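You operate a simulated robot arm through the tools that you are given. There is no shell and no other tool. Be economical: measure what you need, move in short steps, check, and stop when the job is done.

You are at the controls of a simulated robot arm. One attempt, no reset.

TASK
Open the drawer under the bow jig, fetch the white spring clip from the inside of the drawer under the bow jig and set it on the bench top right of the winder, then shut the jig. Then take the bare grey spool on the bench top right of the winder and put it away on the left upper shelf under the ribbon bench. The order counts. Set down upright: bare grey spool.

It is judged by the outcome, as a careful person would: the job done as asked, and still so three seconds after it is handed in. It fails if anything else is knocked over, pushed out of place, dropped, spilled or broken.

THE ROBOT
A 7-joint arm with a two-finger gripper on a trunk, on a base that drives. Base frame: it is fixed to the floor where the robot stands at the start and does not move with it; the origin is under the middle of the robot, x ahead of it, y to its left, z up. Units: mm, rad, N and s.
With the tool pointing down near the work surface it reaches from about 100 to 680 mm from the robot's upright axis, wherever it stands. Its first joint turns from -2.897 to 2.897 rad. Places, roughly: bare grey spool (7x7x8 cm) [500, 400, 900]; bench top right of the winder [500, 500, 900]; drawer under the bow jig [600, 0, 800]; left upper shelf under the ribbon bench [500, 800, 400]; white spring clip (4x4x5 cm) [600, 200, 700]. Payload 2.45 kg.
The TCP is the grasp point between the finger pads, 27 mm short of the fingertips. In the tool frame z runs along the fingers and y along their closing line. Largest opening 80 mm; the body of the gripper starts 54 mm behind the TCP.
Orientation is that of the tool frame in the base frame, as [roll, pitch, yaw] about the fixed x, y, z axes, in that order (R = Rz(yaw) Ry(pitch) Rx(roll)). With the fingers straight down and closing along the base's y, the tool's x points along the base's -x, its y along +y and its z along -z.

THE INTERFACE
- The arm moves only by the tool jog_arm. Its arguments are lists of equal length, an entry for each row: "translation": the shift along the tool's x, y, z in mm, a list of three; "dr": the turn, a rotation vector about the tool's x, y, z in rad, a list of three; "gripper": the closure in counts, from 0 (fully open) to 255 (shut). In form: {"translation": [[x, y, z], ...], "dr": [[wx, wy, wz], ...], "gripper": [gripper, ...]}. A call has 1 to 20 rows; each row shifts and turns the commanded pose from where the row before left it, along the tool's axes as they then stand. Each row takes 0.2 s and may step no farther than 50 mm and 0.15 rad from the row before; otherwise, or with a gripper value out of range, the whole call is refused. Where a pose cannot be reached the arm comes as near as it can. A force on the tool above 40 N (or 10 N above the force at the start of the call, whichever is more), or a blocked arm, ends the call early, and 0.2 s more pass. The fingers move at their own pace (about 153 mm/s each) and stop on an object; they squeeze with about 40 N. The grip force told is the motor's: it shows also when the fingers shut on nothing. Time passes only in rows, and 0.2 s behind the last, so rows that do not move let the fingers close. The reply holds the time, the measured pose of the TCP, the force on the tool along the base axes, the opening and the grip force, in the units named above and with some noise, with the torque about the TCP (base axes, N m) and any sound that the robot's microphone picked up.
- Cameras (640 x 400 px; columns grow to the right, rows downward): "scene" is now at [44.3, 144.4, 1777.8]; the picture's right is [0.07, -1.00, 0.00], its down [-0.88, -0.06, -0.48] and it looks along [0.48, 0.03, -0.88] (base axes); focal length 285 px, centre (320, 200). "wrist" rides on the gripper at [64, 13, -79] in the tool frame; the picture's right is [-0.19, 0.98, 0.00], its down [-0.72, -0.14, -0.68] and it looks along [-0.67, -0.13, 0.73] (tool axes); focal length 226 px, centre (320, 200). There is no depth. A picture from a camera that has moved, and an enlarged one, comes with that camera's place and axes in the base frame and with its lens.
- camera(camera): a new picture of that camera. The clock stands still meanwhile.
- slide_trunk(by): slides the trunk up (or, below 0, down) by that many mm; the arm and the scene camera ride with it, the base frame stays. It gives what a move gives, with no picture.
- drive_base(legs): drives the robot by 1 to 6 legs, each [ahead, turn to the left] in mm and rad, along the robot's own axes; the way and the turn of a leg run together, so that a leg with both is an arc; at most 1500 mm and 3.142 rad a leg. The arm and the cameras ride along, it lands a little off, and it stops where it bumps. It gives what a move gives.
- aim_head(pan, tilt): turns the head with the scene camera to pan (to the left, within 2.094 rad either way) and tilt (down, from -0.506 to 1.204), counted from straight ahead of the robot. It gives what a move gives.
- close_up(camera, box): a new picture of the part [left, top, right, bottom] of that camera's present view, enlarged. The clock stands still meanwhile.
- close_job(): hands the job in; it is judged then, once.

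Work in short steps. Places have to be worked out from the pictures, the camera data and where the tool is seen: move nearer, look again, correct. Check each grasp and each placing, and mend what went wrong. You have 165 turns and 128 pictures in all, those below and enlarged ones among them. Open the gripper and draw the arm clear of the work before you hand the job in, unless the task says otherwise; then end with one line.

The tools are called after ">>>" as a command line: name --argument value ..., lists and objects as JSON in quotes. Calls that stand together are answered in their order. jog_arm: Moves the arm, as the interface text tells. Its arguments: {"type":"object","properties":{"translation":{"type":"array"},"dr":{"type":"array"},"gripper":{"type":"array"}},"required":["translation","dr","gripper"]} The other tools are called the same way: slide_trunk (by) slides the trunk up or down; drive_base (legs) drives the base; aim_head (pan, tilt) turns the head that bears the scene camera; camera (camera) takes a picture; close_up (camera, box) takes an enlarged picture of a part of a camera's view; close_job () hands the job in.

At the start:

```text
time: 0.0
position: [360.6, 363.2, 1177.0]
tcp_rot: [3.139, 0.0, 3.141]
wrist_force: [-0.2, -0.8, 0.2]
torque: [0.01, 0.0, 0.04]
grip_width: 79.9
gripper_force: 0.0
trunk travel left (down, up): [-425.0, 115.0]
robot x, y, heading: [0.9, 1.2, 0.006]
head pan, tilt: [0.07, 1.07]
```

scene: 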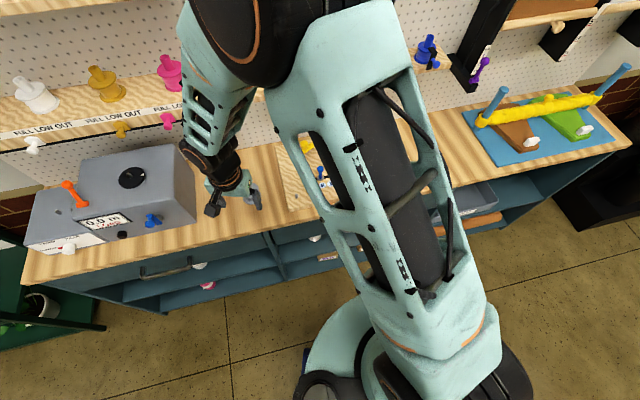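
wrist: 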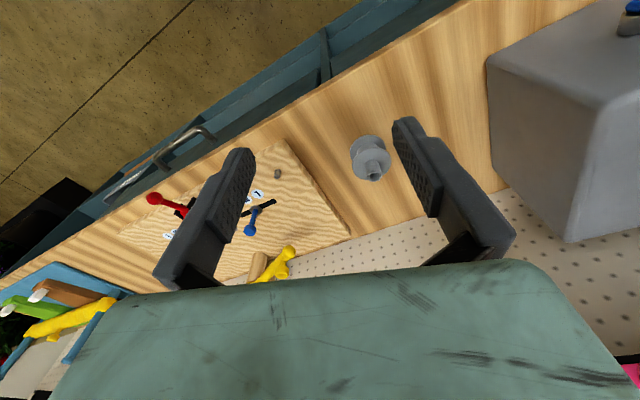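

The arm blocks most of the head view. I'll look closer at the wrist picture and with the head turned to see the jig and drawer.

>>> close_up --camera "wrist" --box '[80, 90, 420, 300]'

>>> close_up --camera "scene" --box '[0, 120, 340, 330]'

```text
1.88 times, centred on (250, 195) of wrist
camera zoom: at [297.2, 376.2, 1256.9], right [0.19, 0.98, 0.0], down [0.72, -0.14, 0.68], along [0.67, -0.13, -0.73], focal length 426 px, centre (452, 209)
```

zoom: 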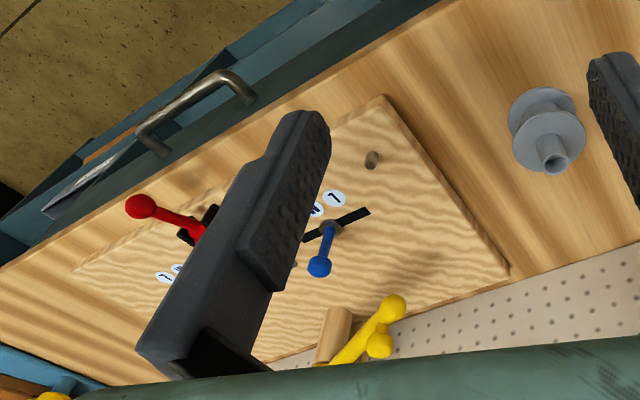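

```text
1.88 times, centred on (170, 225) of scene
camera zoom: at [44.3, 144.4, 1777.8], right [0.07, -1.0, 0.0], down [-0.88, -0.06, -0.48], along [0.48, 0.03, -0.88], focal length 536 px, centre (602, 153)
```

zoom: 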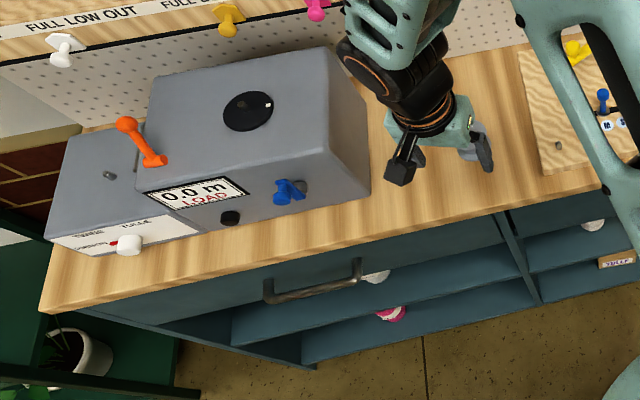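

The bench is turned about 0.29 rad to the left of the robot's heading. I swing the arm to the right at its current height to free the head's view.

>>> jog_arm --translation '[[0, -45, 0], [0, -45, 0], [0, -45, 0], [0, -45, 0], [0, -45, 0], [0, -45, 0], [0, -45, 0], [0, -45, 0], [0, -45, 0], [0, -45, 0], [0, -45, 0], [0, -45, 0], [0, -45, 0], [0, -45, 0], [0, -45, 0], [0, -45, 0]]' --dr '[[0, 0, 0], [0, 0, 0], [0, 0, 0], [0, 0, 0], [0, 0, 0], [0, 0, 0], [0, 0, 0], [0, 0, 0], [0, 0, 0], [0, 0, 0], [0, 0, 0], [0, 0, 0], [0, 0, 0], [0, 0, 0], [0, 0, 0], [0, 0, 0]]' --gripper '[0, 0, 0, 0, 0, 0, 0, 0, 0, 0, 0, 0, 0, 0, 0, 0]'

>>> camera --camera "scene"

```text
time: 3.4
position: [360.2, -356.5, 1177.1]
tcp_rot: [3.139, 0.001, 3.141]
wrist_force: [1.0, 0.1, -0.1]
torque: [0.04, -0.02, -0.02]
grip_width: 80.1
gripper_force: 0.1
trunk travel left (down, up): [-425.0, 115.0]
robot x, y, heading: [2.3, -3.3, 0.0]
head pan, tilt: [0.07, 1.07]
```

```text
123 pictures are left
camera scene: at [44.1, 142.4, 1778.0], right [0.07, -1.0, 0.0], down [-0.88, -0.06, -0.48], along [0.48, 0.03, -0.88], focal length 285 px, centre (320, 200)
```

scene: 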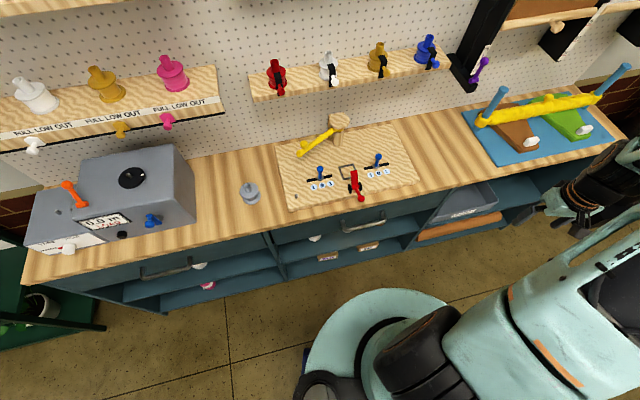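

>>> close_up --camera "scene" --box '[230, 90, 430, 215]'

>>> close_up --camera "scene" --box '[220, 190, 440, 328]'

>>> close_up --camera "scene" --box '[10, 180, 250, 330]'

```text
3.20 times, centred on (330, 152) of scene
camera zoom: at [44.1, 142.4, 1778.0], right [0.07, -1.0, 0.0], down [-0.88, -0.06, -0.48], along [0.48, 0.03, -0.88], focal length 911 px, centre (288, 352)
```

zoom: 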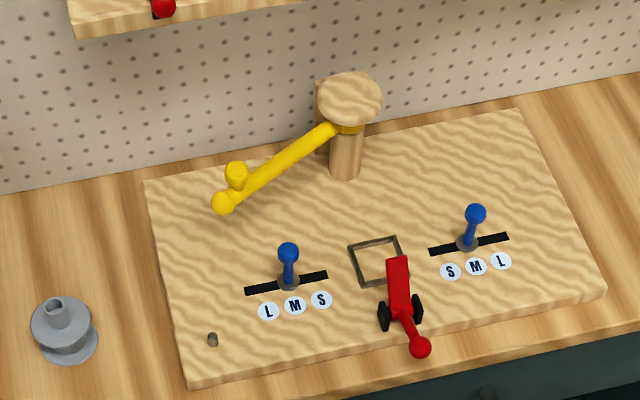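

```text
2.90 times, centred on (330, 259) of scene
camera zoom: at [44.1, 142.4, 1778.0], right [0.07, -1.0, 0.0], down [-0.88, -0.06, -0.48], along [0.48, 0.03, -0.88], focal length 825 px, centre (291, 29)
```

zoom: 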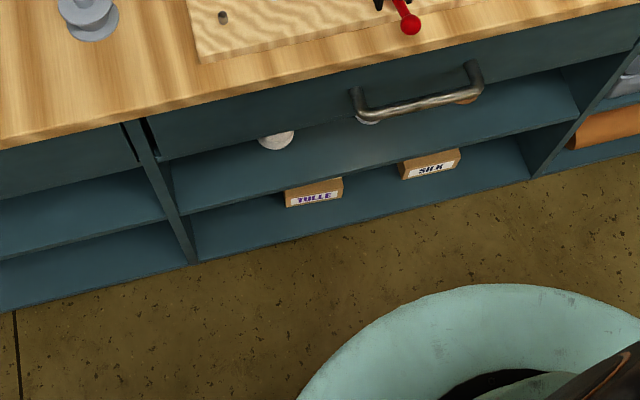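

```text
2.67 times, centred on (130, 255) of scene
camera zoom: at [44.1, 142.4, 1778.0], right [0.07, -1.0, 0.0], down [-0.88, -0.06, -0.48], along [0.48, 0.03, -0.88], focal length 759 px, centre (827, 53)
```

zoom: 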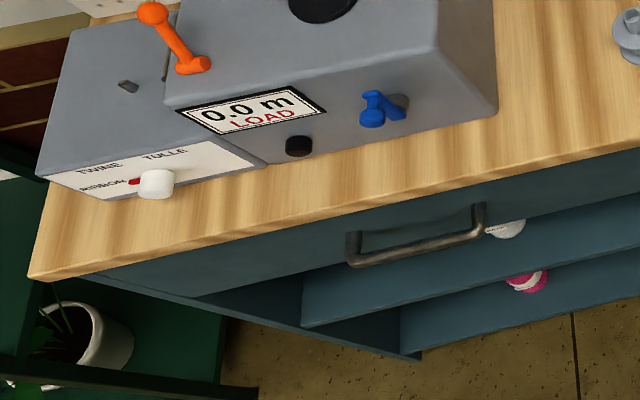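

The jig, drawer handle and shelves are clear now; the handle centre is at about (475, 5, 830), with the bench turned 0.29 rad. I'll back the robot off and square it to the drawer so there is room to pull it out.

>>> drive_base --legs '[[0, 0.495], [-145, 0], [0, -0.205]]'

>>> aim_head --pan 0.0 --tilt 0.85

>>> camera --camera "scene"

```text
time: 7.0
position: [319.5, -309.5, 1177.9]
tcp_rot: [3.139, -0.001, -2.86]
wrist_force: [0.0, -0.8, 0.5]
torque: [0.03, 0.02, -0.02]
grip_width: 79.8
gripper_force: 0.1
trunk travel left (down, up): [-425.0, 115.0]
robot x, y, heading: [-125.9, -69.2, 0.279]
head pan, tilt: [0.07, 1.07]
```

```text
time: 7.7
position: [319.1, -308.9, 1177.4]
tcp_rot: [3.14, 0.0, -2.862]
wrist_force: [0.8, 0.5, -0.2]
torque: [0.0, 0.01, 0.01]
grip_width: 80.5
gripper_force: 0.0
trunk travel left (down, up): [-425.0, 115.0]
robot x, y, heading: [-125.8, -66.0, 0.277]
head pan, tilt: [0.0, 0.85]
```

```text
119 pictures are left
camera scene: at [-109.5, 82.3, 1793.6], right [0.28, -0.96, 0.0], down [-0.72, -0.21, -0.66], along [0.63, 0.18, -0.75], focal length 285 px, centre (320, 200)
```

scene: 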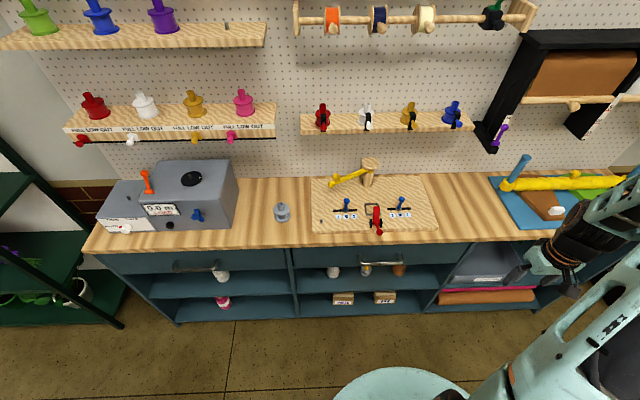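

Good overview. The bench normal is at about 0.31 rad. Zooming in on the handle and the shelves.

>>> close_up --camera "scene" --box '[280, 190, 450, 320]'

>>> close_up --camera "scene" --box '[90, 180, 310, 340]'

```text
3.08 times, centred on (365, 255) of scene
camera zoom: at [-109.5, 82.3, 1793.6], right [0.28, -0.96, 0.0], down [-0.72, -0.21, -0.66], along [0.63, 0.18, -0.75], focal length 876 px, centre (182, 31)
```

zoom: 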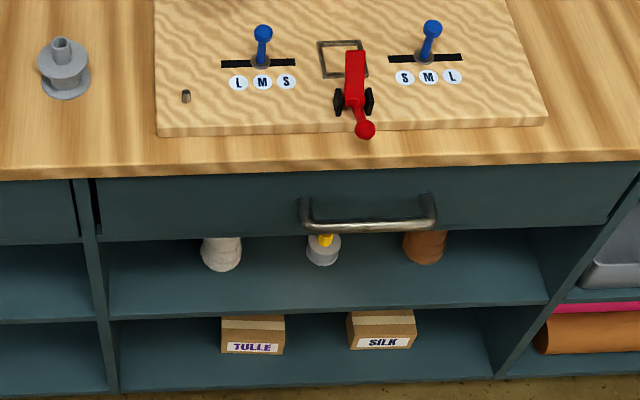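

```text
2.50 times, centred on (200, 260) of scene
camera zoom: at [-109.5, 82.3, 1793.6], right [0.28, -0.96, 0.0], down [-0.72, -0.21, -0.66], along [0.63, 0.18, -0.75], focal length 712 px, centre (620, 50)
```

zoom: 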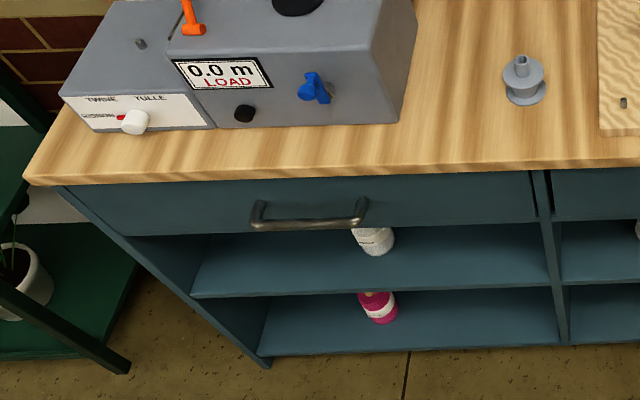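

Triangulating gives the bar at about z 775–800, x≈487, y≈10. I bring the arm over in front of the handle, staying above the bench, and look with the wrist camera.

>>> jog_arm --translation '[[-12, 33, 0], [-12, 33, 0], [-12, 33, 0], [-12, 33, 0], [-12, 33, 0], [-12, 33, 0], [-12, 33, 0], [-12, 33, 0], [0, 0, 40], [0, 0, 40], [0, 0, 40], [0, 0, 40]]' --dr '[[0, 0, -0.033], [0, 0, 0], [0, 0, 0], [0, 0, 0], [0, 0, 0], [0, 0, 0], [0, 0, 0], [0, 0, 0], [0, 0, 0], [0, 0, 0], [0, 0, 0], [0, 0, 0]]' --gripper '[255, 255, 255, 255, 255, 255, 255, 255, 255, 255, 255, 255]'

>>> camera --camera "wrist"

>>> camera --camera "scene"

```text
time: 10.3
position: [330.7, -27.3, 1015.8]
tcp_rot: [-3.141, -0.001, -2.828]
wrist_force: [0.0, 0.1, 0.4]
torque: [0.04, 0.0, -0.01]
grip_width: 0.0
gripper_force: 29.8
trunk travel left (down, up): [-425.0, 115.0]
robot x, y, heading: [-125.6, -70.4, 0.277]
head pan, tilt: [0.0, 0.85]
```

```text
116 pictures are left
camera wrist: at [266.1, -35.2, 1095.3], right [-0.12, 0.99, 0.0], down [0.73, 0.09, 0.68], along [0.68, 0.08, -0.73], focal length 226 px, centre (320, 200)
```

wrist: 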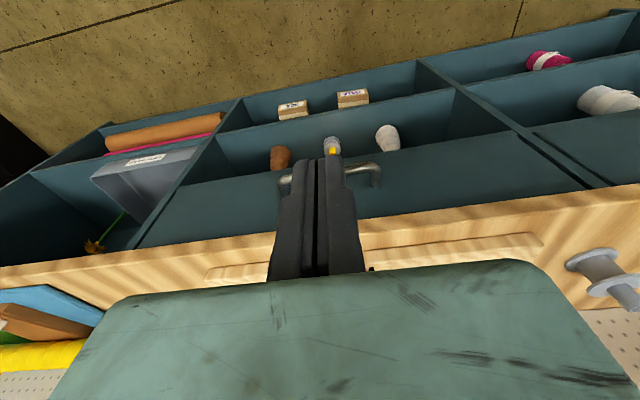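

```text
115 pictures are left
camera scene: at [-108.7, 82.8, 1793.6], right [0.28, -0.96, 0.0], down [-0.72, -0.21, -0.66], along [0.63, 0.18, -0.75], focal length 285 px, centre (320, 200)
```

scene: 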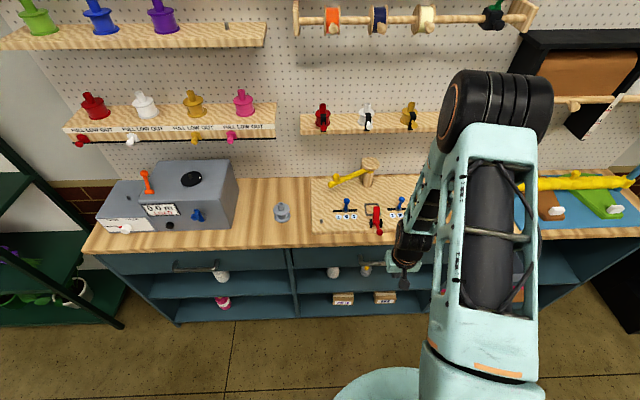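

>>> close_up --camera "wrist" --box '[240, 120, 420, 232]'

```text
3.56 times, centred on (330, 176) of wrist
camera zoom: at [266.1, -35.2, 1095.3], right [-0.12, 0.99, 0.0], down [0.73, 0.09, 0.68], along [0.68, 0.08, -0.73], focal length 804 px, centre (284, 285)
```

zoom: 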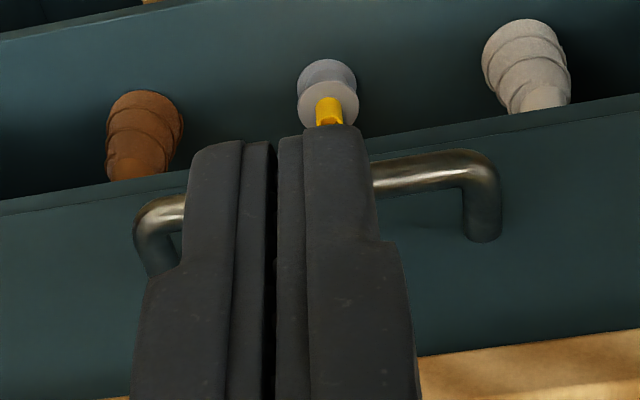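

Bar centre is about (500, 6, 773) with ~40 mm standoff; the bench edge overhangs, so I tilt the tool 0.5 rad and will insert the closed fingertips behind the bar along the tool axis. First a pre-insert pose, then check.

>>> jog_arm --translation '[[-30, -5.5, 24], [-30, -5.5, 24], [-30, -5.5, 24], [-29, -5.5, 24], [0, 0, 0], [0, 0, 0], [0, 0, 0], [0, 0, 0], [0, 0, 0]]' --dr '[[0, 0, 0], [0, 0, 0], [0, 0, 0], [0, 0, 0], [0, -0.125, 0], [0, -0.125, 0], [0, -0.125, 0], [0, -0.125, 0], [0, 0, 0]]' --gripper '[255, 255, 255, 255, 255, 255, 255, 255, 255]'

>>> camera --camera "wrist"

>>> close_up --camera "scene" --box '[310, 180, 450, 300]'

```text
time: 12.3
position: [450.1, -10.5, 922.7]
tcp_rot: [3.139, 0.5, -2.827]
wrist_force: [0.6, -0.2, 0.2]
torque: [-0.01, -0.03, 0.0]
grip_width: 0.0
gripper_force: 29.5
trunk travel left (down, up): [-425.0, 115.0]
robot x, y, heading: [-128.0, -71.2, 0.282]
head pan, tilt: [0.0, 0.85]
```

```text
113 pictures are left
camera wrist: at [357.1, -29.0, 960.6], right [-0.14, 0.99, 0.09], down [0.33, -0.04, 0.94], along [0.93, 0.17, -0.32], focal length 226 px, centre (320, 200)
```

wrist: 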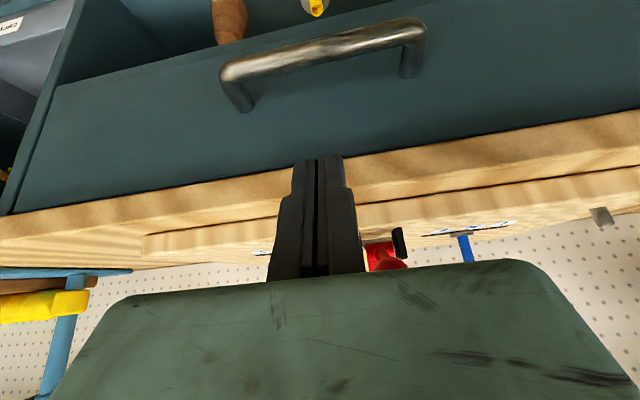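

```text
3.33 times, centred on (380, 240) of scene
camera zoom: at [-109.4, 82.6, 1793.6], right [0.28, -0.96, 0.0], down [-0.72, -0.21, -0.66], along [0.63, 0.18, -0.75], focal length 949 px, centre (120, 67)
```

zoom: 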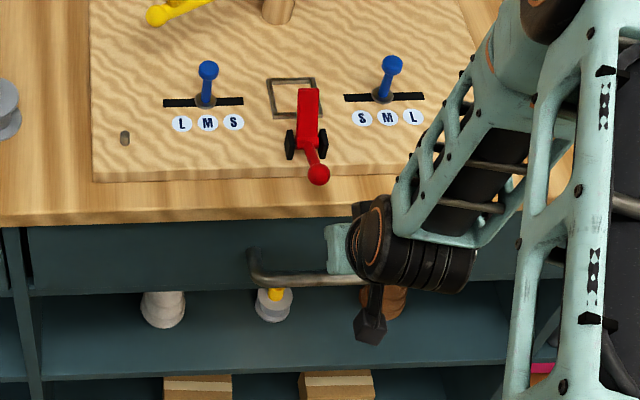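

Recomputed: bar at n≈473 (along bench normal), z≈773; my insertion line is right within a few mm. Inserting most of the way.

>>> jog_arm --translation '[[7, 3, 0], [0, 0, 25], [0, 0, 25], [0, 0, 25], [0, 0, 25], [0, 0, 0]]' --dr '[[0, 0, 0], [0, 0, 0], [0, 0, 0], [0, 0, 0], [0, 0, 0], [0, 0, 0]]' --gripper '[255, 255, 255, 255, 255, 255]'

>>> camera --camera "wrist"

>>> close_up --camera "scene" --box '[310, 200, 450, 300]'

```text
time: 13.7
position: [488.0, 4.6, 829.4]
tcp_rot: [3.139, 0.501, -2.827]
wrist_force: [-0.1, -0.9, 0.7]
torque: [-0.03, -0.03, 0.06]
grip_width: 0.0
gripper_force: 30.0
trunk travel left (down, up): [-425.0, 115.0]
robot x, y, heading: [-127.3, -69.0, 0.28]
head pan, tilt: [0.0, 0.85]
```

```text
111 pictures are left
camera wrist: at [394.8, -12.9, 869.6], right [-0.14, 0.99, 0.09], down [0.33, -0.04, 0.94], along [0.93, 0.17, -0.32], focal length 226 px, centre (320, 200)
```

wrist: 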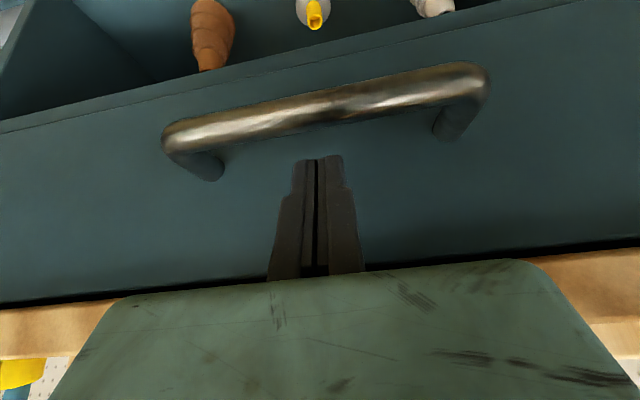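

```text
4.00 times, centred on (380, 250) of scene
camera zoom: at [-109.6, 82.4, 1793.7], right [0.28, -0.96, 0.0], down [-0.72, -0.21, -0.66], along [0.63, 0.18, -0.75], focal length 1139 px, centre (80, 0)
```

zoom: 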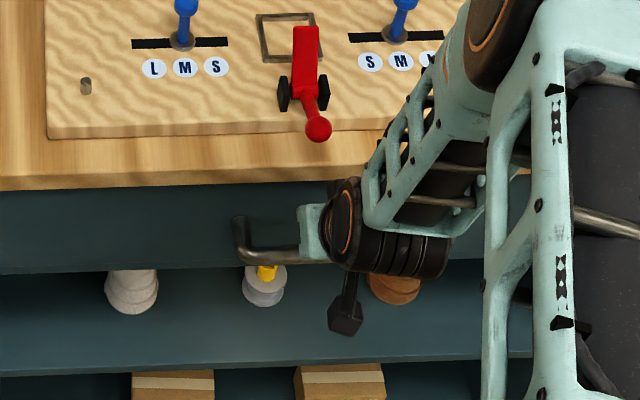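

Tip is above the gap; estimates put the bar at z≈785, n≈468. I shift 5 mm toward the drawer and insert 44 mm more.

>>> jog_arm --translation '[[-4.4, 0, 2.4], [0, 0, 14], [0, 0, 14], [0, 0, 14], [0, 0, 0]]' --dr '[[0, 0, 0], [0, 0, 0], [0, 0, 0], [0, 0, 0], [0, 0, 0]]' --gripper '[255, 255, 255, 255, 255]'

>>> camera --camera "wrist"

```text
time: 14.9
position: [507.8, 11.1, 794.2]
tcp_rot: [3.14, 0.497, -2.828]
wrist_force: [-25.1, -8.9, 9.7]
torque: [0.86, -1.97, 0.42]
grip_width: 0.0
gripper_force: 29.4
trunk travel left (down, up): [-425.0, 115.0]
robot x, y, heading: [-125.8, -69.9, 0.278]
head pan, tilt: [0.0, 0.85]
```

```text
109 pictures are left
camera wrist: at [415.6, -7.1, 834.1], right [-0.14, 0.99, 0.09], down [0.33, -0.04, 0.94], along [0.93, 0.17, -0.32], focal length 226 px, centre (320, 200)
```

wrist: 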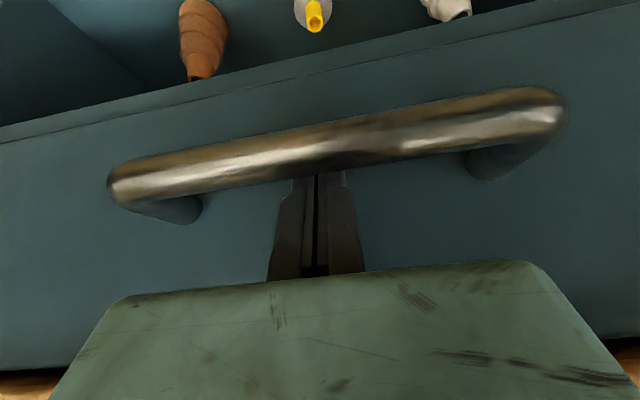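

The fingertips are behind the bar and touch the drawer face (−25 N). I pull back horizontally in small steps to hook the bar and see if the drawer comes.

>>> jog_arm --translation '[[8.8, 0, -4.8], [8.8, 0, -4.8], [8.8, 0, -4.8], [13.2, 0, -7.2], [13.2, 0, -7.2], [13.2, 0, -7.2]]' --dr '[[0, 0, 0], [0, 0, 0], [0, 0, 0], [0, 0, 0], [0, 0, 0], [0, 0, 0]]' --gripper '[255, 255, 255, 255, 255, 255]'

>>> camera --camera "wrist"

```text
time: 16.3
position: [442.1, -12.2, 793.4]
tcp_rot: [3.14, 0.498, -2.827]
wrist_force: [0.4, -0.6, 0.0]
torque: [0.03, -0.01, 0.0]
grip_width: 0.0
gripper_force: 29.3
trunk travel left (down, up): [-425.0, 115.0]
robot x, y, heading: [-128.5, -69.7, 0.277]
head pan, tilt: [0.0, 0.85]
```

```text
108 pictures are left
camera wrist: at [348.6, -29.8, 833.0], right [-0.14, 0.99, 0.09], down [0.33, -0.04, 0.94], along [0.93, 0.16, -0.32], focal length 226 px, centre (320, 200)
```

wrist: 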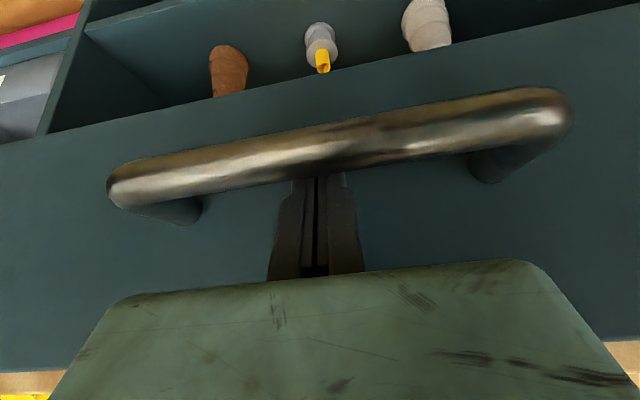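

The drawer follows. Pull it another 210 mm.

>>> jog_arm --translation '[[13.2, 0, -7.2], [13.2, 0, -7.2], [13.2, 0, -7.2], [13.2, 0, -7.2], [13.2, 0, -7.2], [13.2, 0, -7.2], [13.2, 0, -7.2], [13.2, 0, -7.2], [13.2, 0, -7.2], [13.2, 0, -7.2], [13.2, 0, -7.2], [13.2, 0, -7.2], [13.2, 0, -7.2], [13.2, 0, -7.2]]' --dr '[[0, 0, 0], [0, 0, 0], [0, 0, 0], [0, 0, 0], [0, 0, 0], [0, 0, 0], [0, 0, 0], [0, 0, 0], [0, 0, 0], [0, 0, 0], [0, 0, 0], [0, 0, 0], [0, 0, 0], [0, 0, 0]]' --gripper '[255, 255, 255, 255, 255, 255, 255, 255, 255, 255, 255, 255, 255, 255]'

>>> camera --camera "scene"

>>> camera --camera "wrist"

```text
time: 19.2
position: [266.0, -67.8, 797.4]
tcp_rot: [-3.139, 0.53, -2.821]
wrist_force: [6.3, 1.8, 0.6]
torque: [-0.01, -0.04, 0.05]
grip_width: 0.1
gripper_force: 29.6
trunk travel left (down, up): [-425.0, 115.0]
robot x, y, heading: [-127.2, -71.6, 0.282]
head pan, tilt: [0.0, 0.85]
stopped in row 14: the force on the tool passed its limit at 48 N (the readings are from after the stop); the commanded pose is now the measured one
```

```text
107 pictures are left
camera scene: at [-111.9, 81.6, 1793.8], right [0.28, -0.96, 0.0], down [-0.72, -0.21, -0.66], along [0.64, 0.18, -0.75], focal length 285 px, centre (320, 200)
```

scene: 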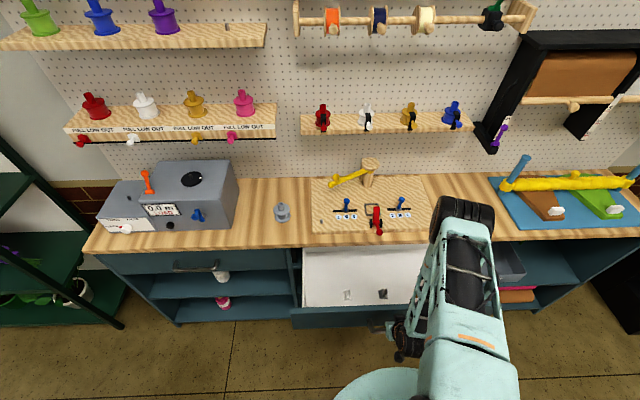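

```text
106 pictures are left
camera wrist: at [171.5, -87.0, 833.7], right [-0.15, 0.98, 0.1], down [0.3, -0.05, 0.95], along [0.94, 0.17, -0.29], focal length 226 px, centre (320, 200)
```

wrist: 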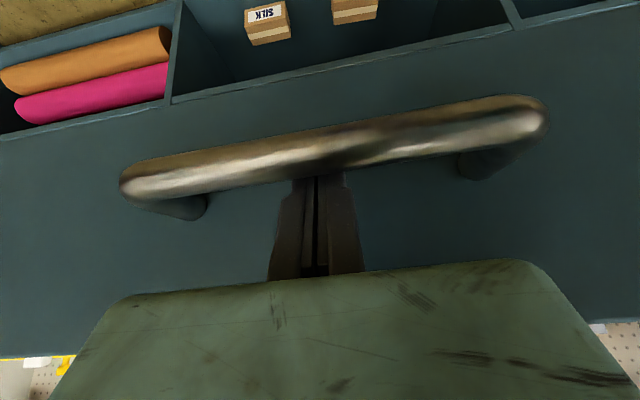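

The drawer reached its stop, open about 245 mm. I zoom into it to identify the contents.

>>> close_up --camera "scene" --box '[280, 220, 440, 330]'

```text
3.64 times, centred on (360, 275) of scene
camera zoom: at [-111.9, 81.6, 1793.8], right [0.28, -0.96, 0.0], down [-0.72, -0.21, -0.66], along [0.64, 0.18, -0.75], focal length 1035 px, centre (174, -73)
```

zoom: 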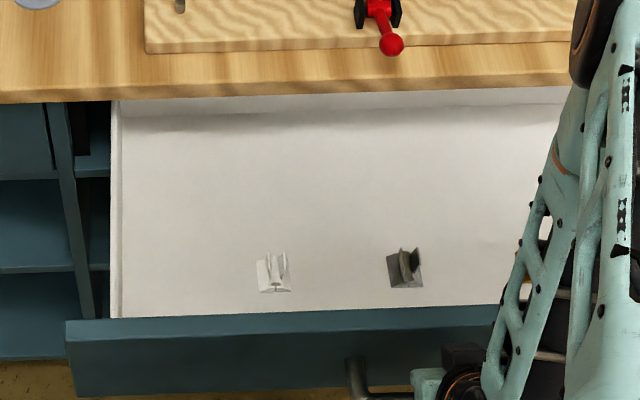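

The white clip lies near the drawer front at about (322, 98, ~800). I unhook, withdraw upward, level the tool, and move over to view it.

>>> jog_arm --translation '[[-6, 0, 3.5], [0, 0, -30], [0, 0, -30], [-18, 0, -30], [-18, 0, -30], [-18, 0, -30], [0, 0, 0], [0, 0, 0], [0, 0, 0], [0, 0, 0], [0, 34, 0], [0, 34, 0], [0, 34, 0], [0, 34, 0], [0, 0, 0]]' --dr '[[0, 0, 0], [0, 0, 0], [0, 0, 0], [0, 0, 0], [0, 0, 0], [0, 0, 0], [0, 0.1325, 0], [0, 0.1325, 0], [0, 0.1325, 0], [0, 0.1325, 0], [0, 0, 0], [0, 0, 0], [0, 0, 0], [0, 0, 0], [0, 0, 0]]' --gripper '[255, 255, 255, 255, 255, 255, 255, 255, 255, 255, 0, 0, 0, 0, 0]'

>>> camera --camera "wrist"

>>> camera --camera "scene"

```text
time: 22.4
position: [203.2, 54.6, 954.0]
tcp_rot: [-3.138, -0.005, -2.822]
wrist_force: [-0.2, 0.8, -0.1]
torque: [0.01, 0.04, 0.01]
grip_width: 80.0
gripper_force: 0.0
trunk travel left (down, up): [-425.0, 115.0]
robot x, y, heading: [-124.5, -68.4, 0.279]
head pan, tilt: [0.0, 0.85]
```

```text
104 pictures are left
camera wrist: at [138.4, 46.4, 1032.9], right [-0.12, 0.99, 0.0], down [0.73, 0.09, 0.68], along [0.67, 0.08, -0.74], focal length 226 px, centre (320, 200)
```

wrist: 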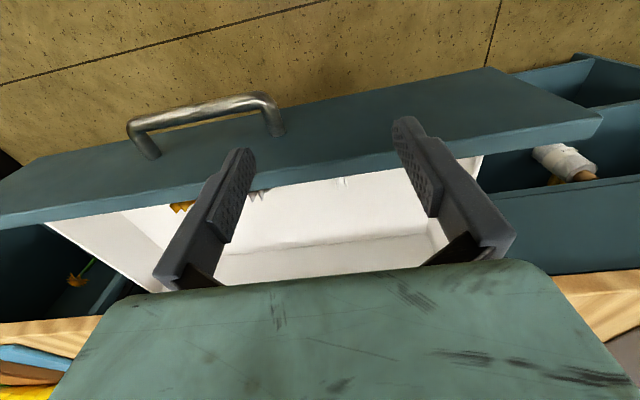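

```text
103 pictures are left
camera scene: at [-109.4, 81.9, 1793.7], right [0.28, -0.96, 0.0], down [-0.72, -0.21, -0.66], along [0.63, 0.18, -0.75], focal length 285 px, centre (320, 200)
```

scene: 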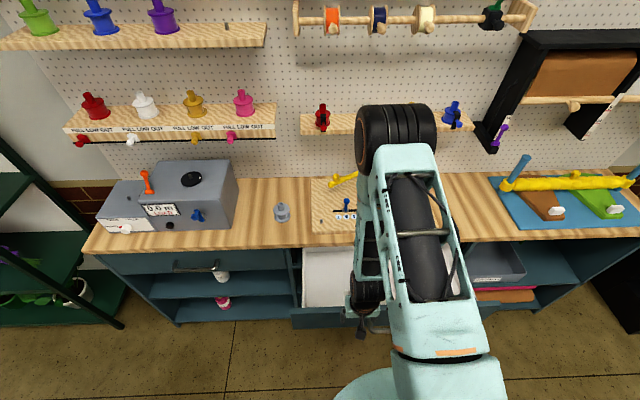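

The drawer front hides the clips. I move up and forward and tilt the tool so the wrist camera looks nearly straight down.

>>> jog_arm --translation '[[-35, 0, -15], [-35, 0, -15], [-35, 0, -15], [0, 0, 0], [0, 0, 0], [0, 0, 0], [0, 0, 0]]' --dr '[[0, 0, 0], [0, 0, 0], [0, 0, 0], [0, 0.15, 0], [0, 0.15, 0], [0, 0.15, 0], [0, 0, 0]]' --gripper '[0, 0, 0, 0, 0, 0, 0]'

>>> camera --camera "wrist"

```text
time: 24.0
position: [302.3, 87.2, 998.1]
tcp_rot: [-3.14, -0.456, -2.822]
wrist_force: [1.0, 1.5, 0.2]
torque: [-0.01, 0.04, 0.02]
grip_width: 80.0
gripper_force: 0.0
trunk travel left (down, up): [-425.0, 115.0]
robot x, y, heading: [-123.8, -68.9, 0.278]
head pan, tilt: [0.0, 0.85]
```

```text
102 pictures are left
camera wrist: at [277.2, 91.7, 1096.9], right [-0.14, 0.99, -0.09], down [0.94, 0.16, 0.3], along [0.31, -0.04, -0.95], focal length 226 px, centre (320, 200)
```

wrist: 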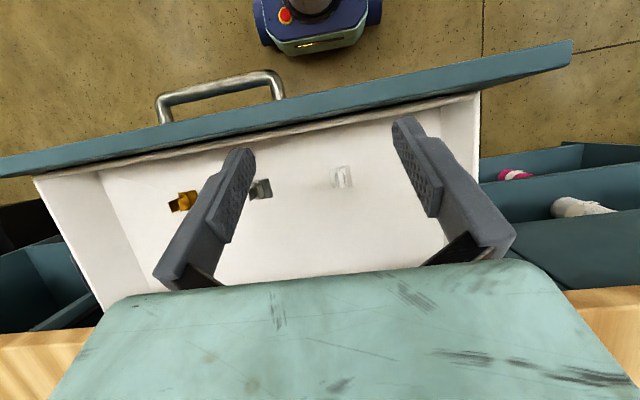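

>>> close_up --camera "wrist" --box '[240, 130, 420, 240]'

```text
3.56 times, centred on (330, 185) of wrist
camera zoom: at [277.2, 91.7, 1096.9], right [-0.14, 0.99, -0.09], down [0.94, 0.16, 0.3], along [0.31, -0.04, -0.95], focal length 804 px, centre (284, 253)
```

zoom: 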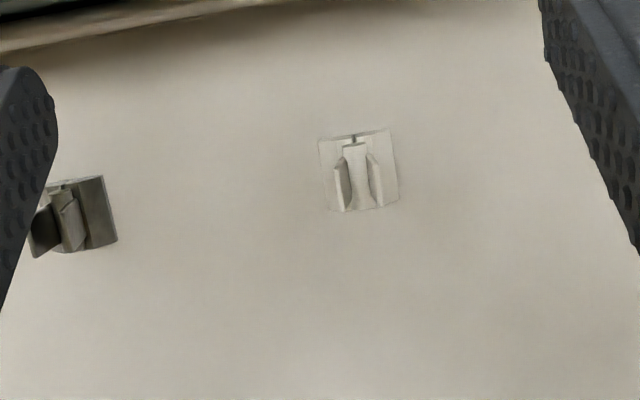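

The white clip is aligned with the drawer, at roughly (351, 102), z≈730. I level the tool and hover above it for a better fix.

>>> jog_arm --translation '[[0, 0, 0], [0, 0, 0], [0, 0, 0], [-12, 0, 20], [-12, 0, 20], [-12, 0, 20], [-12, 0, 20], [0, 0, 20], [0, 0, 0]]' --dr '[[0, -0.15, 0], [0, -0.15, 0], [0, -0.156, 0], [0, 0, 0], [0, 0, 0], [0, 0, 0], [0, 0, 0], [0, 0, 0], [0, 0, 0]]' --gripper '[0, 0, 0, 0, 0, 0, 0, 0, 0]'

>>> camera --camera "wrist"

>>> close_up --camera "scene" --box '[270, 210, 430, 340]'

```text
refused: row 3 steps farther than a row can; nothing moved
```

```text
100 pictures are left
camera wrist: at [277.2, 91.7, 1096.9], right [-0.14, 0.99, -0.09], down [0.94, 0.16, 0.3], along [0.31, -0.04, -0.95], focal length 226 px, centre (320, 200)
```

wrist: 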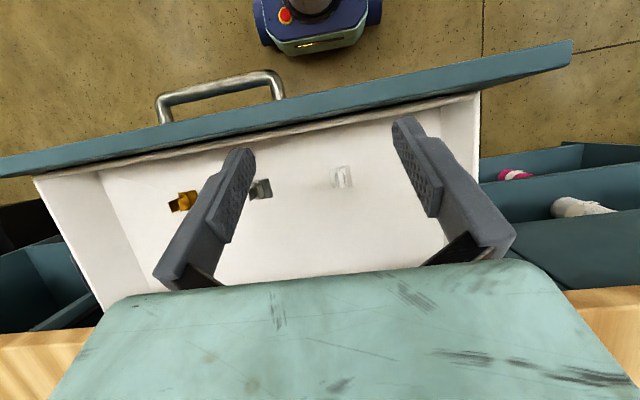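

```text
3.08 times, centred on (350, 275) of scene
camera zoom: at [-110.0, 82.5, 1793.7], right [0.28, -0.96, 0.0], down [-0.72, -0.21, -0.66], along [0.63, 0.18, -0.75], focal length 876 px, centre (228, -31)
```

zoom: 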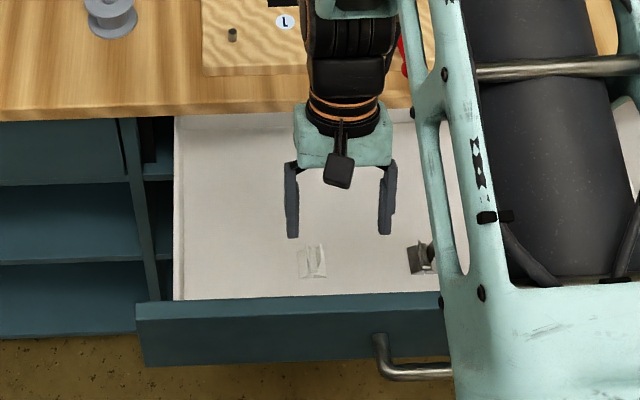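

A row exceeded the turn limit; I resend with smaller turns.

>>> jog_arm --translation '[[0, 0, 0], [0, 0, 0], [0, 0, 0], [0, 0, 0], [-12, 0, 20], [-12, 0, 20], [-12, 0, 20], [-12, 0, 20], [0, 0, 20], [0, 0, 0]]' --dr '[[0, -0.114, 0], [0, -0.114, 0], [0, -0.114, 0], [0, -0.114, 0], [0, 0, 0], [0, 0, 0], [0, 0, 0], [0, 0, 0], [0, 0, 0], [0, 0, 0]]' --gripper '[0, 0, 0, 0, 0, 0, 0, 0, 0, 0]'

>>> camera --camera "wrist"

>>> close_up --camera "scene" --box '[270, 210, 430, 340]'

```text
time: 26.2
position: [348.2, 102.3, 898.3]
tcp_rot: [-3.141, 0.001, -2.824]
wrist_force: [0.0, -0.7, 0.2]
torque: [0.02, 0.01, 0.01]
grip_width: 80.0
gripper_force: 0.1
trunk travel left (down, up): [-425.0, 115.0]
robot x, y, heading: [-130.2, -66.7, 0.28]
head pan, tilt: [0.0, 0.85]
```

```text
98 pictures are left
camera wrist: at [283.7, 93.9, 977.2], right [-0.12, 0.99, 0.0], down [0.73, 0.09, 0.68], along [0.68, 0.08, -0.73], focal length 226 px, centre (320, 200)
```

wrist: 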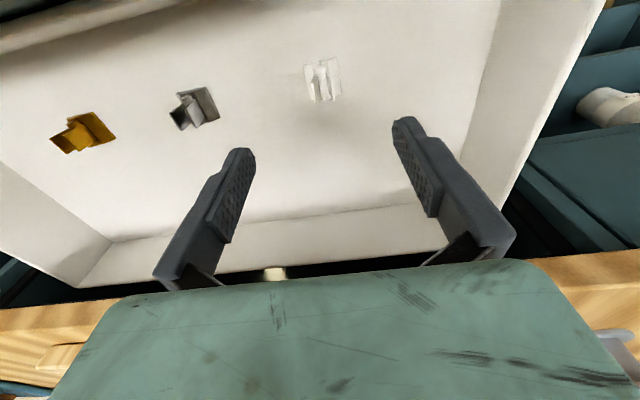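

```text
3.08 times, centred on (350, 275) of scene
camera zoom: at [-109.7, 82.5, 1793.7], right [0.28, -0.96, 0.0], down [-0.72, -0.21, -0.66], along [0.63, 0.18, -0.75], focal length 876 px, centre (228, -31)
```

zoom: 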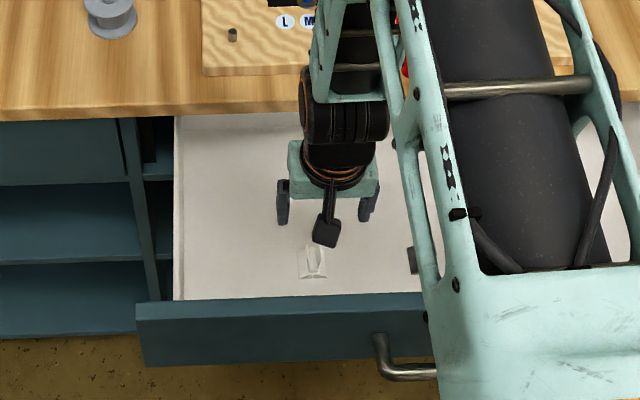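

Estimates converge on z≈700 for the clip, at (357, 106). I descend to 790 and look again.

>>> jog_arm --translation '[[-9, 1, 25], [0, 0, 28], [0, 0, 28], [0, 0, 27], [0, 0, 0]]' --dr '[[0, 0, 0], [0, 0, 0], [0, 0, 0], [0, 0, 0], [0, 0, 0]]' --gripper '[0, 0, 0, 0, 0]'

>>> camera --camera "wrist"

>>> close_up --camera "scene" --box '[290, 230, 390, 310]'

```text
time: 27.4
position: [357.0, 105.6, 789.4]
tcp_rot: [-3.14, 0.002, -2.823]
wrist_force: [-0.2, -1.1, 0.4]
torque: [-0.02, -0.05, 0.01]
grip_width: 80.0
gripper_force: 0.1
trunk travel left (down, up): [-425.0, 115.0]
robot x, y, heading: [-124.4, -69.1, 0.281]
head pan, tilt: [0.0, 0.85]
```

```text
96 pictures are left
camera wrist: at [292.3, 97.6, 868.8], right [-0.12, 0.99, 0.0], down [0.73, 0.09, 0.68], along [0.68, 0.08, -0.73], focal length 226 px, centre (320, 200)
```

wrist: 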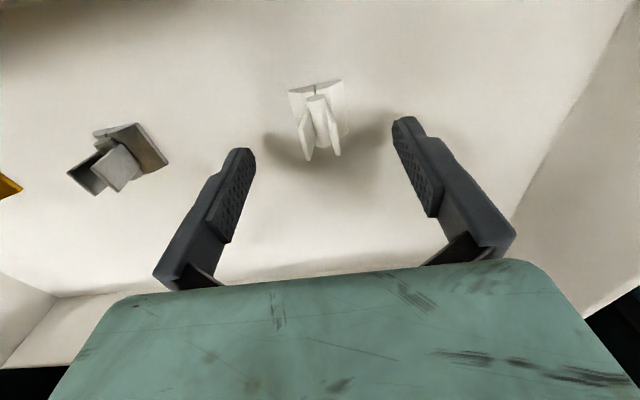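

```text
5.00 times, centred on (340, 270) of scene
camera zoom: at [-109.7, 82.5, 1793.7], right [0.28, -0.96, 0.0], down [-0.72, -0.21, -0.66], along [0.63, 0.18, -0.75], focal length 1424 px, centre (220, -150)
```

zoom: 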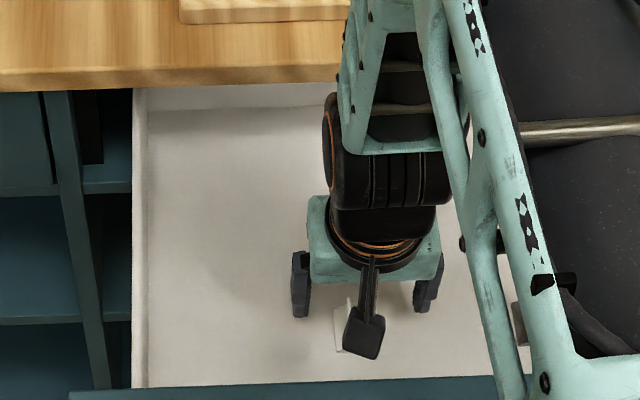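

Clip is centred between the fingers; its base is at z≈700. I shift 5 mm forward and descend to TCP z≈738, then look.

>>> jog_arm --translation '[[-5, 0, 17], [0, 0, 17], [0, 0, 17], [0, 0, 0]]' --dr '[[0, 0, 0], [0, 0, 0], [0, 0, 0], [0, 0, 0]]' --gripper '[0, 0, 0, 0]'

>>> camera --camera "wrist"

```text
time: 28.1
position: [373.1, 112.5, 758.3]
tcp_rot: [3.141, 0.02, -2.823]
wrist_force: [3.4, 0.3, 33.9]
torque: [-0.25, 0.15, 0.0]
grip_width: 75.2
gripper_force: 0.1
trunk travel left (down, up): [-425.0, 115.0]
robot x, y, heading: [-124.3, -65.5, 0.277]
head pan, tilt: [0.0, 0.85]
stopped in row 3: the force on the tool passed its limit at 93 N (the readings are from after the stop); the commanded pose is now the measured one
```

```text
94 pictures are left
camera wrist: at [306.5, 102.9, 835.7], right [-0.12, 0.99, 0.0], down [0.71, 0.09, 0.7], along [0.69, 0.09, -0.72], focal length 226 px, centre (320, 200)
```

wrist: 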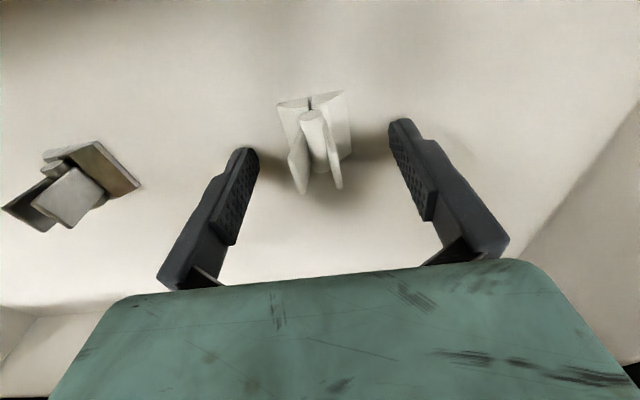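

The fingertips touched the drawer floor (floor z≈730). I lift 4 mm, move back 9 mm to centre on the clip, and check.

>>> jog_arm --translation '[[0, 0, -5], [9, 0, 0], [0, 0, 0]]' --dr '[[0, 0, 0], [0, 0, 0], [0, 0, 0]]' --gripper '[0, 0, 0]'

>>> camera --camera "wrist"

```text
time: 28.9
position: [358.9, 107.7, 759.0]
tcp_rot: [3.141, 0.014, -2.822]
wrist_force: [-0.1, -1.1, 0.3]
torque: [0.0, -0.01, -0.02]
grip_width: 80.0
gripper_force: 0.0
trunk travel left (down, up): [-425.0, 115.0]
robot x, y, heading: [-127.1, -67.5, 0.28]
head pan, tilt: [0.0, 0.85]
```

```text
93 pictures are left
camera wrist: at [294.0, 98.7, 838.3], right [-0.12, 0.99, 0.0], down [0.72, 0.09, 0.69], along [0.68, 0.09, -0.72], focal length 226 px, centre (320, 200)
```

wrist: 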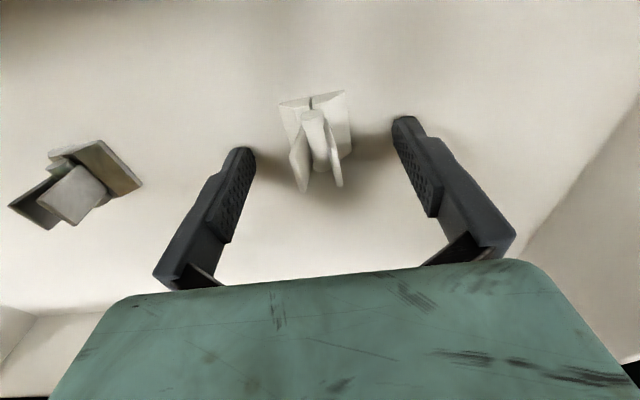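

Aligned except about 4 mm sideways; shift and close the gripper.

>>> jog_arm --translation '[[2, -4, 1], [0, 0, 0], [0, 0, 0], [0, 0, 0], [0, 0, 0]]' --dr '[[0, 0, 0], [0, 0, 0], [0, 0, 0], [0, 0, 0], [0, 0, 0]]' --gripper '[0, 120, 255, 255, 255]'

>>> camera --camera "wrist"

```text
time: 30.1
position: [359.0, 104.1, 759.4]
tcp_rot: [-3.141, 0.014, -2.822]
wrist_force: [1.3, -0.7, -0.5]
torque: [-0.01, -0.02, 0.0]
grip_width: 17.9
gripper_force: 40.1
trunk travel left (down, up): [-425.0, 115.0]
robot x, y, heading: [-124.9, -69.4, 0.283]
head pan, tilt: [0.0, 0.85]
```

```text
92 pictures are left
camera wrist: at [294.0, 94.6, 837.7], right [-0.12, 0.99, 0.0], down [0.72, 0.09, 0.69], along [0.69, 0.09, -0.72], focal length 226 px, centre (320, 200)
```

wrist: 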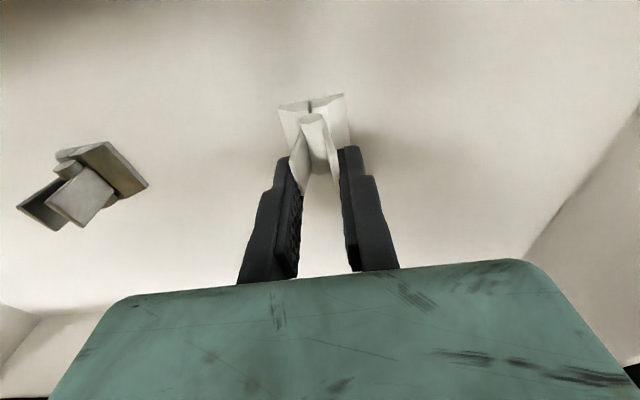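

Fingers hold the fins (18 mm, 40 N). Lift and check.

>>> jog_arm --translation '[[0, 0, -15], [0, 0, -25], [0, 0, -40], [0, 0, -40], [0, 0, -40], [0, 0, 0]]' --dr '[[0, 0, 0], [0, 0, 0], [0, 0, 0], [0, 0, 0], [0, 0, 0], [0, 0, 0]]' --gripper '[255, 255, 255, 255, 255, 255]'

>>> camera --camera "wrist"

```text
time: 31.5
position: [356.4, 101.7, 916.0]
tcp_rot: [-3.141, 0.011, -2.822]
wrist_force: [0.9, 0.2, -0.7]
torque: [-0.01, -0.01, -0.04]
grip_width: 17.4
gripper_force: 39.3
trunk travel left (down, up): [-425.0, 115.0]
robot x, y, heading: [-122.4, -64.2, 0.282]
head pan, tilt: [0.0, 0.85]
```

```text
91 pictures are left
camera wrist: at [291.8, 92.8, 994.7], right [-0.12, 0.99, 0.0], down [0.72, 0.09, 0.69], along [0.69, 0.09, -0.72], focal length 226 px, centre (320, 200)
```

wrist: 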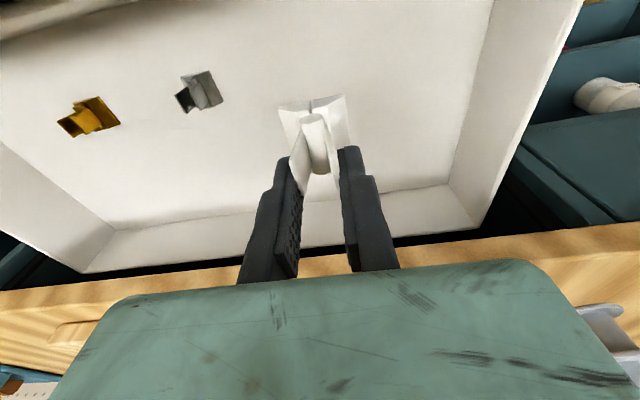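

The clip is held; its bottom is about 31 mm below TCP. I raise and retract the arm, then drive left so both the bench spot (~464, 498) and the drawer front are reachable.

>>> jog_arm --translation '[[25, 0, -38], [25, 0, -38], [25, 0, -38], [25, 0, -38], [0, 0, 0]]' --dr '[[0, 0, 0], [0, 0, 0], [0, 0, 0], [0, 0, 0], [0, 0, 0]]' --gripper '[255, 255, 255, 255, 255]'

>>> drive_base --legs '[[0, 1.03], [327, 0], [0, -1.0]]'

>>> camera --camera "scene"

>>> camera --camera "wrist"

```text
time: 32.7
position: [259.8, 70.9, 1067.3]
tcp_rot: [3.141, 0.013, -2.822]
wrist_force: [0.2, 0.2, -1.7]
torque: [0.03, -0.02, -0.02]
grip_width: 17.9
gripper_force: 39.8
trunk travel left (down, up): [-425.0, 115.0]
robot x, y, heading: [-129.4, -64.2, 0.281]
head pan, tilt: [0.0, 0.85]
```

```text
time: 40.1
position: [344.2, 395.3, 1069.0]
tcp_rot: [3.141, 0.016, -2.801]
wrist_force: [-0.6, 0.1, -0.4]
torque: [0.02, 0.0, 0.01]
grip_width: 17.7
gripper_force: 39.7
trunk travel left (down, up): [-425.0, 115.0]
robot x, y, heading: [-36.6, 246.4, 0.305]
head pan, tilt: [0.0, 0.85]
```

```text
90 pictures are left
camera scene: at [-24.2, 399.1, 1793.6], right [0.3, -0.95, 0.0], down [-0.72, -0.22, -0.66], along [0.63, 0.2, -0.75], focal length 285 px, centre (320, 200)
```

scene: 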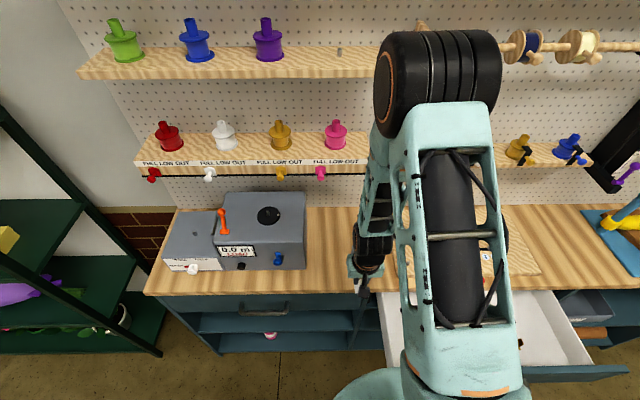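

```text
89 pictures are left
camera wrist: at [279.8, 385.1, 1146.8], right [-0.15, 0.99, 0.0], down [0.72, 0.1, 0.69], along [0.68, 0.1, -0.72], focal length 226 px, centre (320, 200)
```

wrist: 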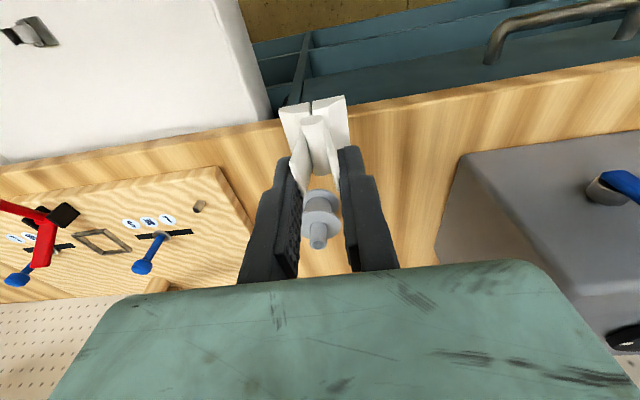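

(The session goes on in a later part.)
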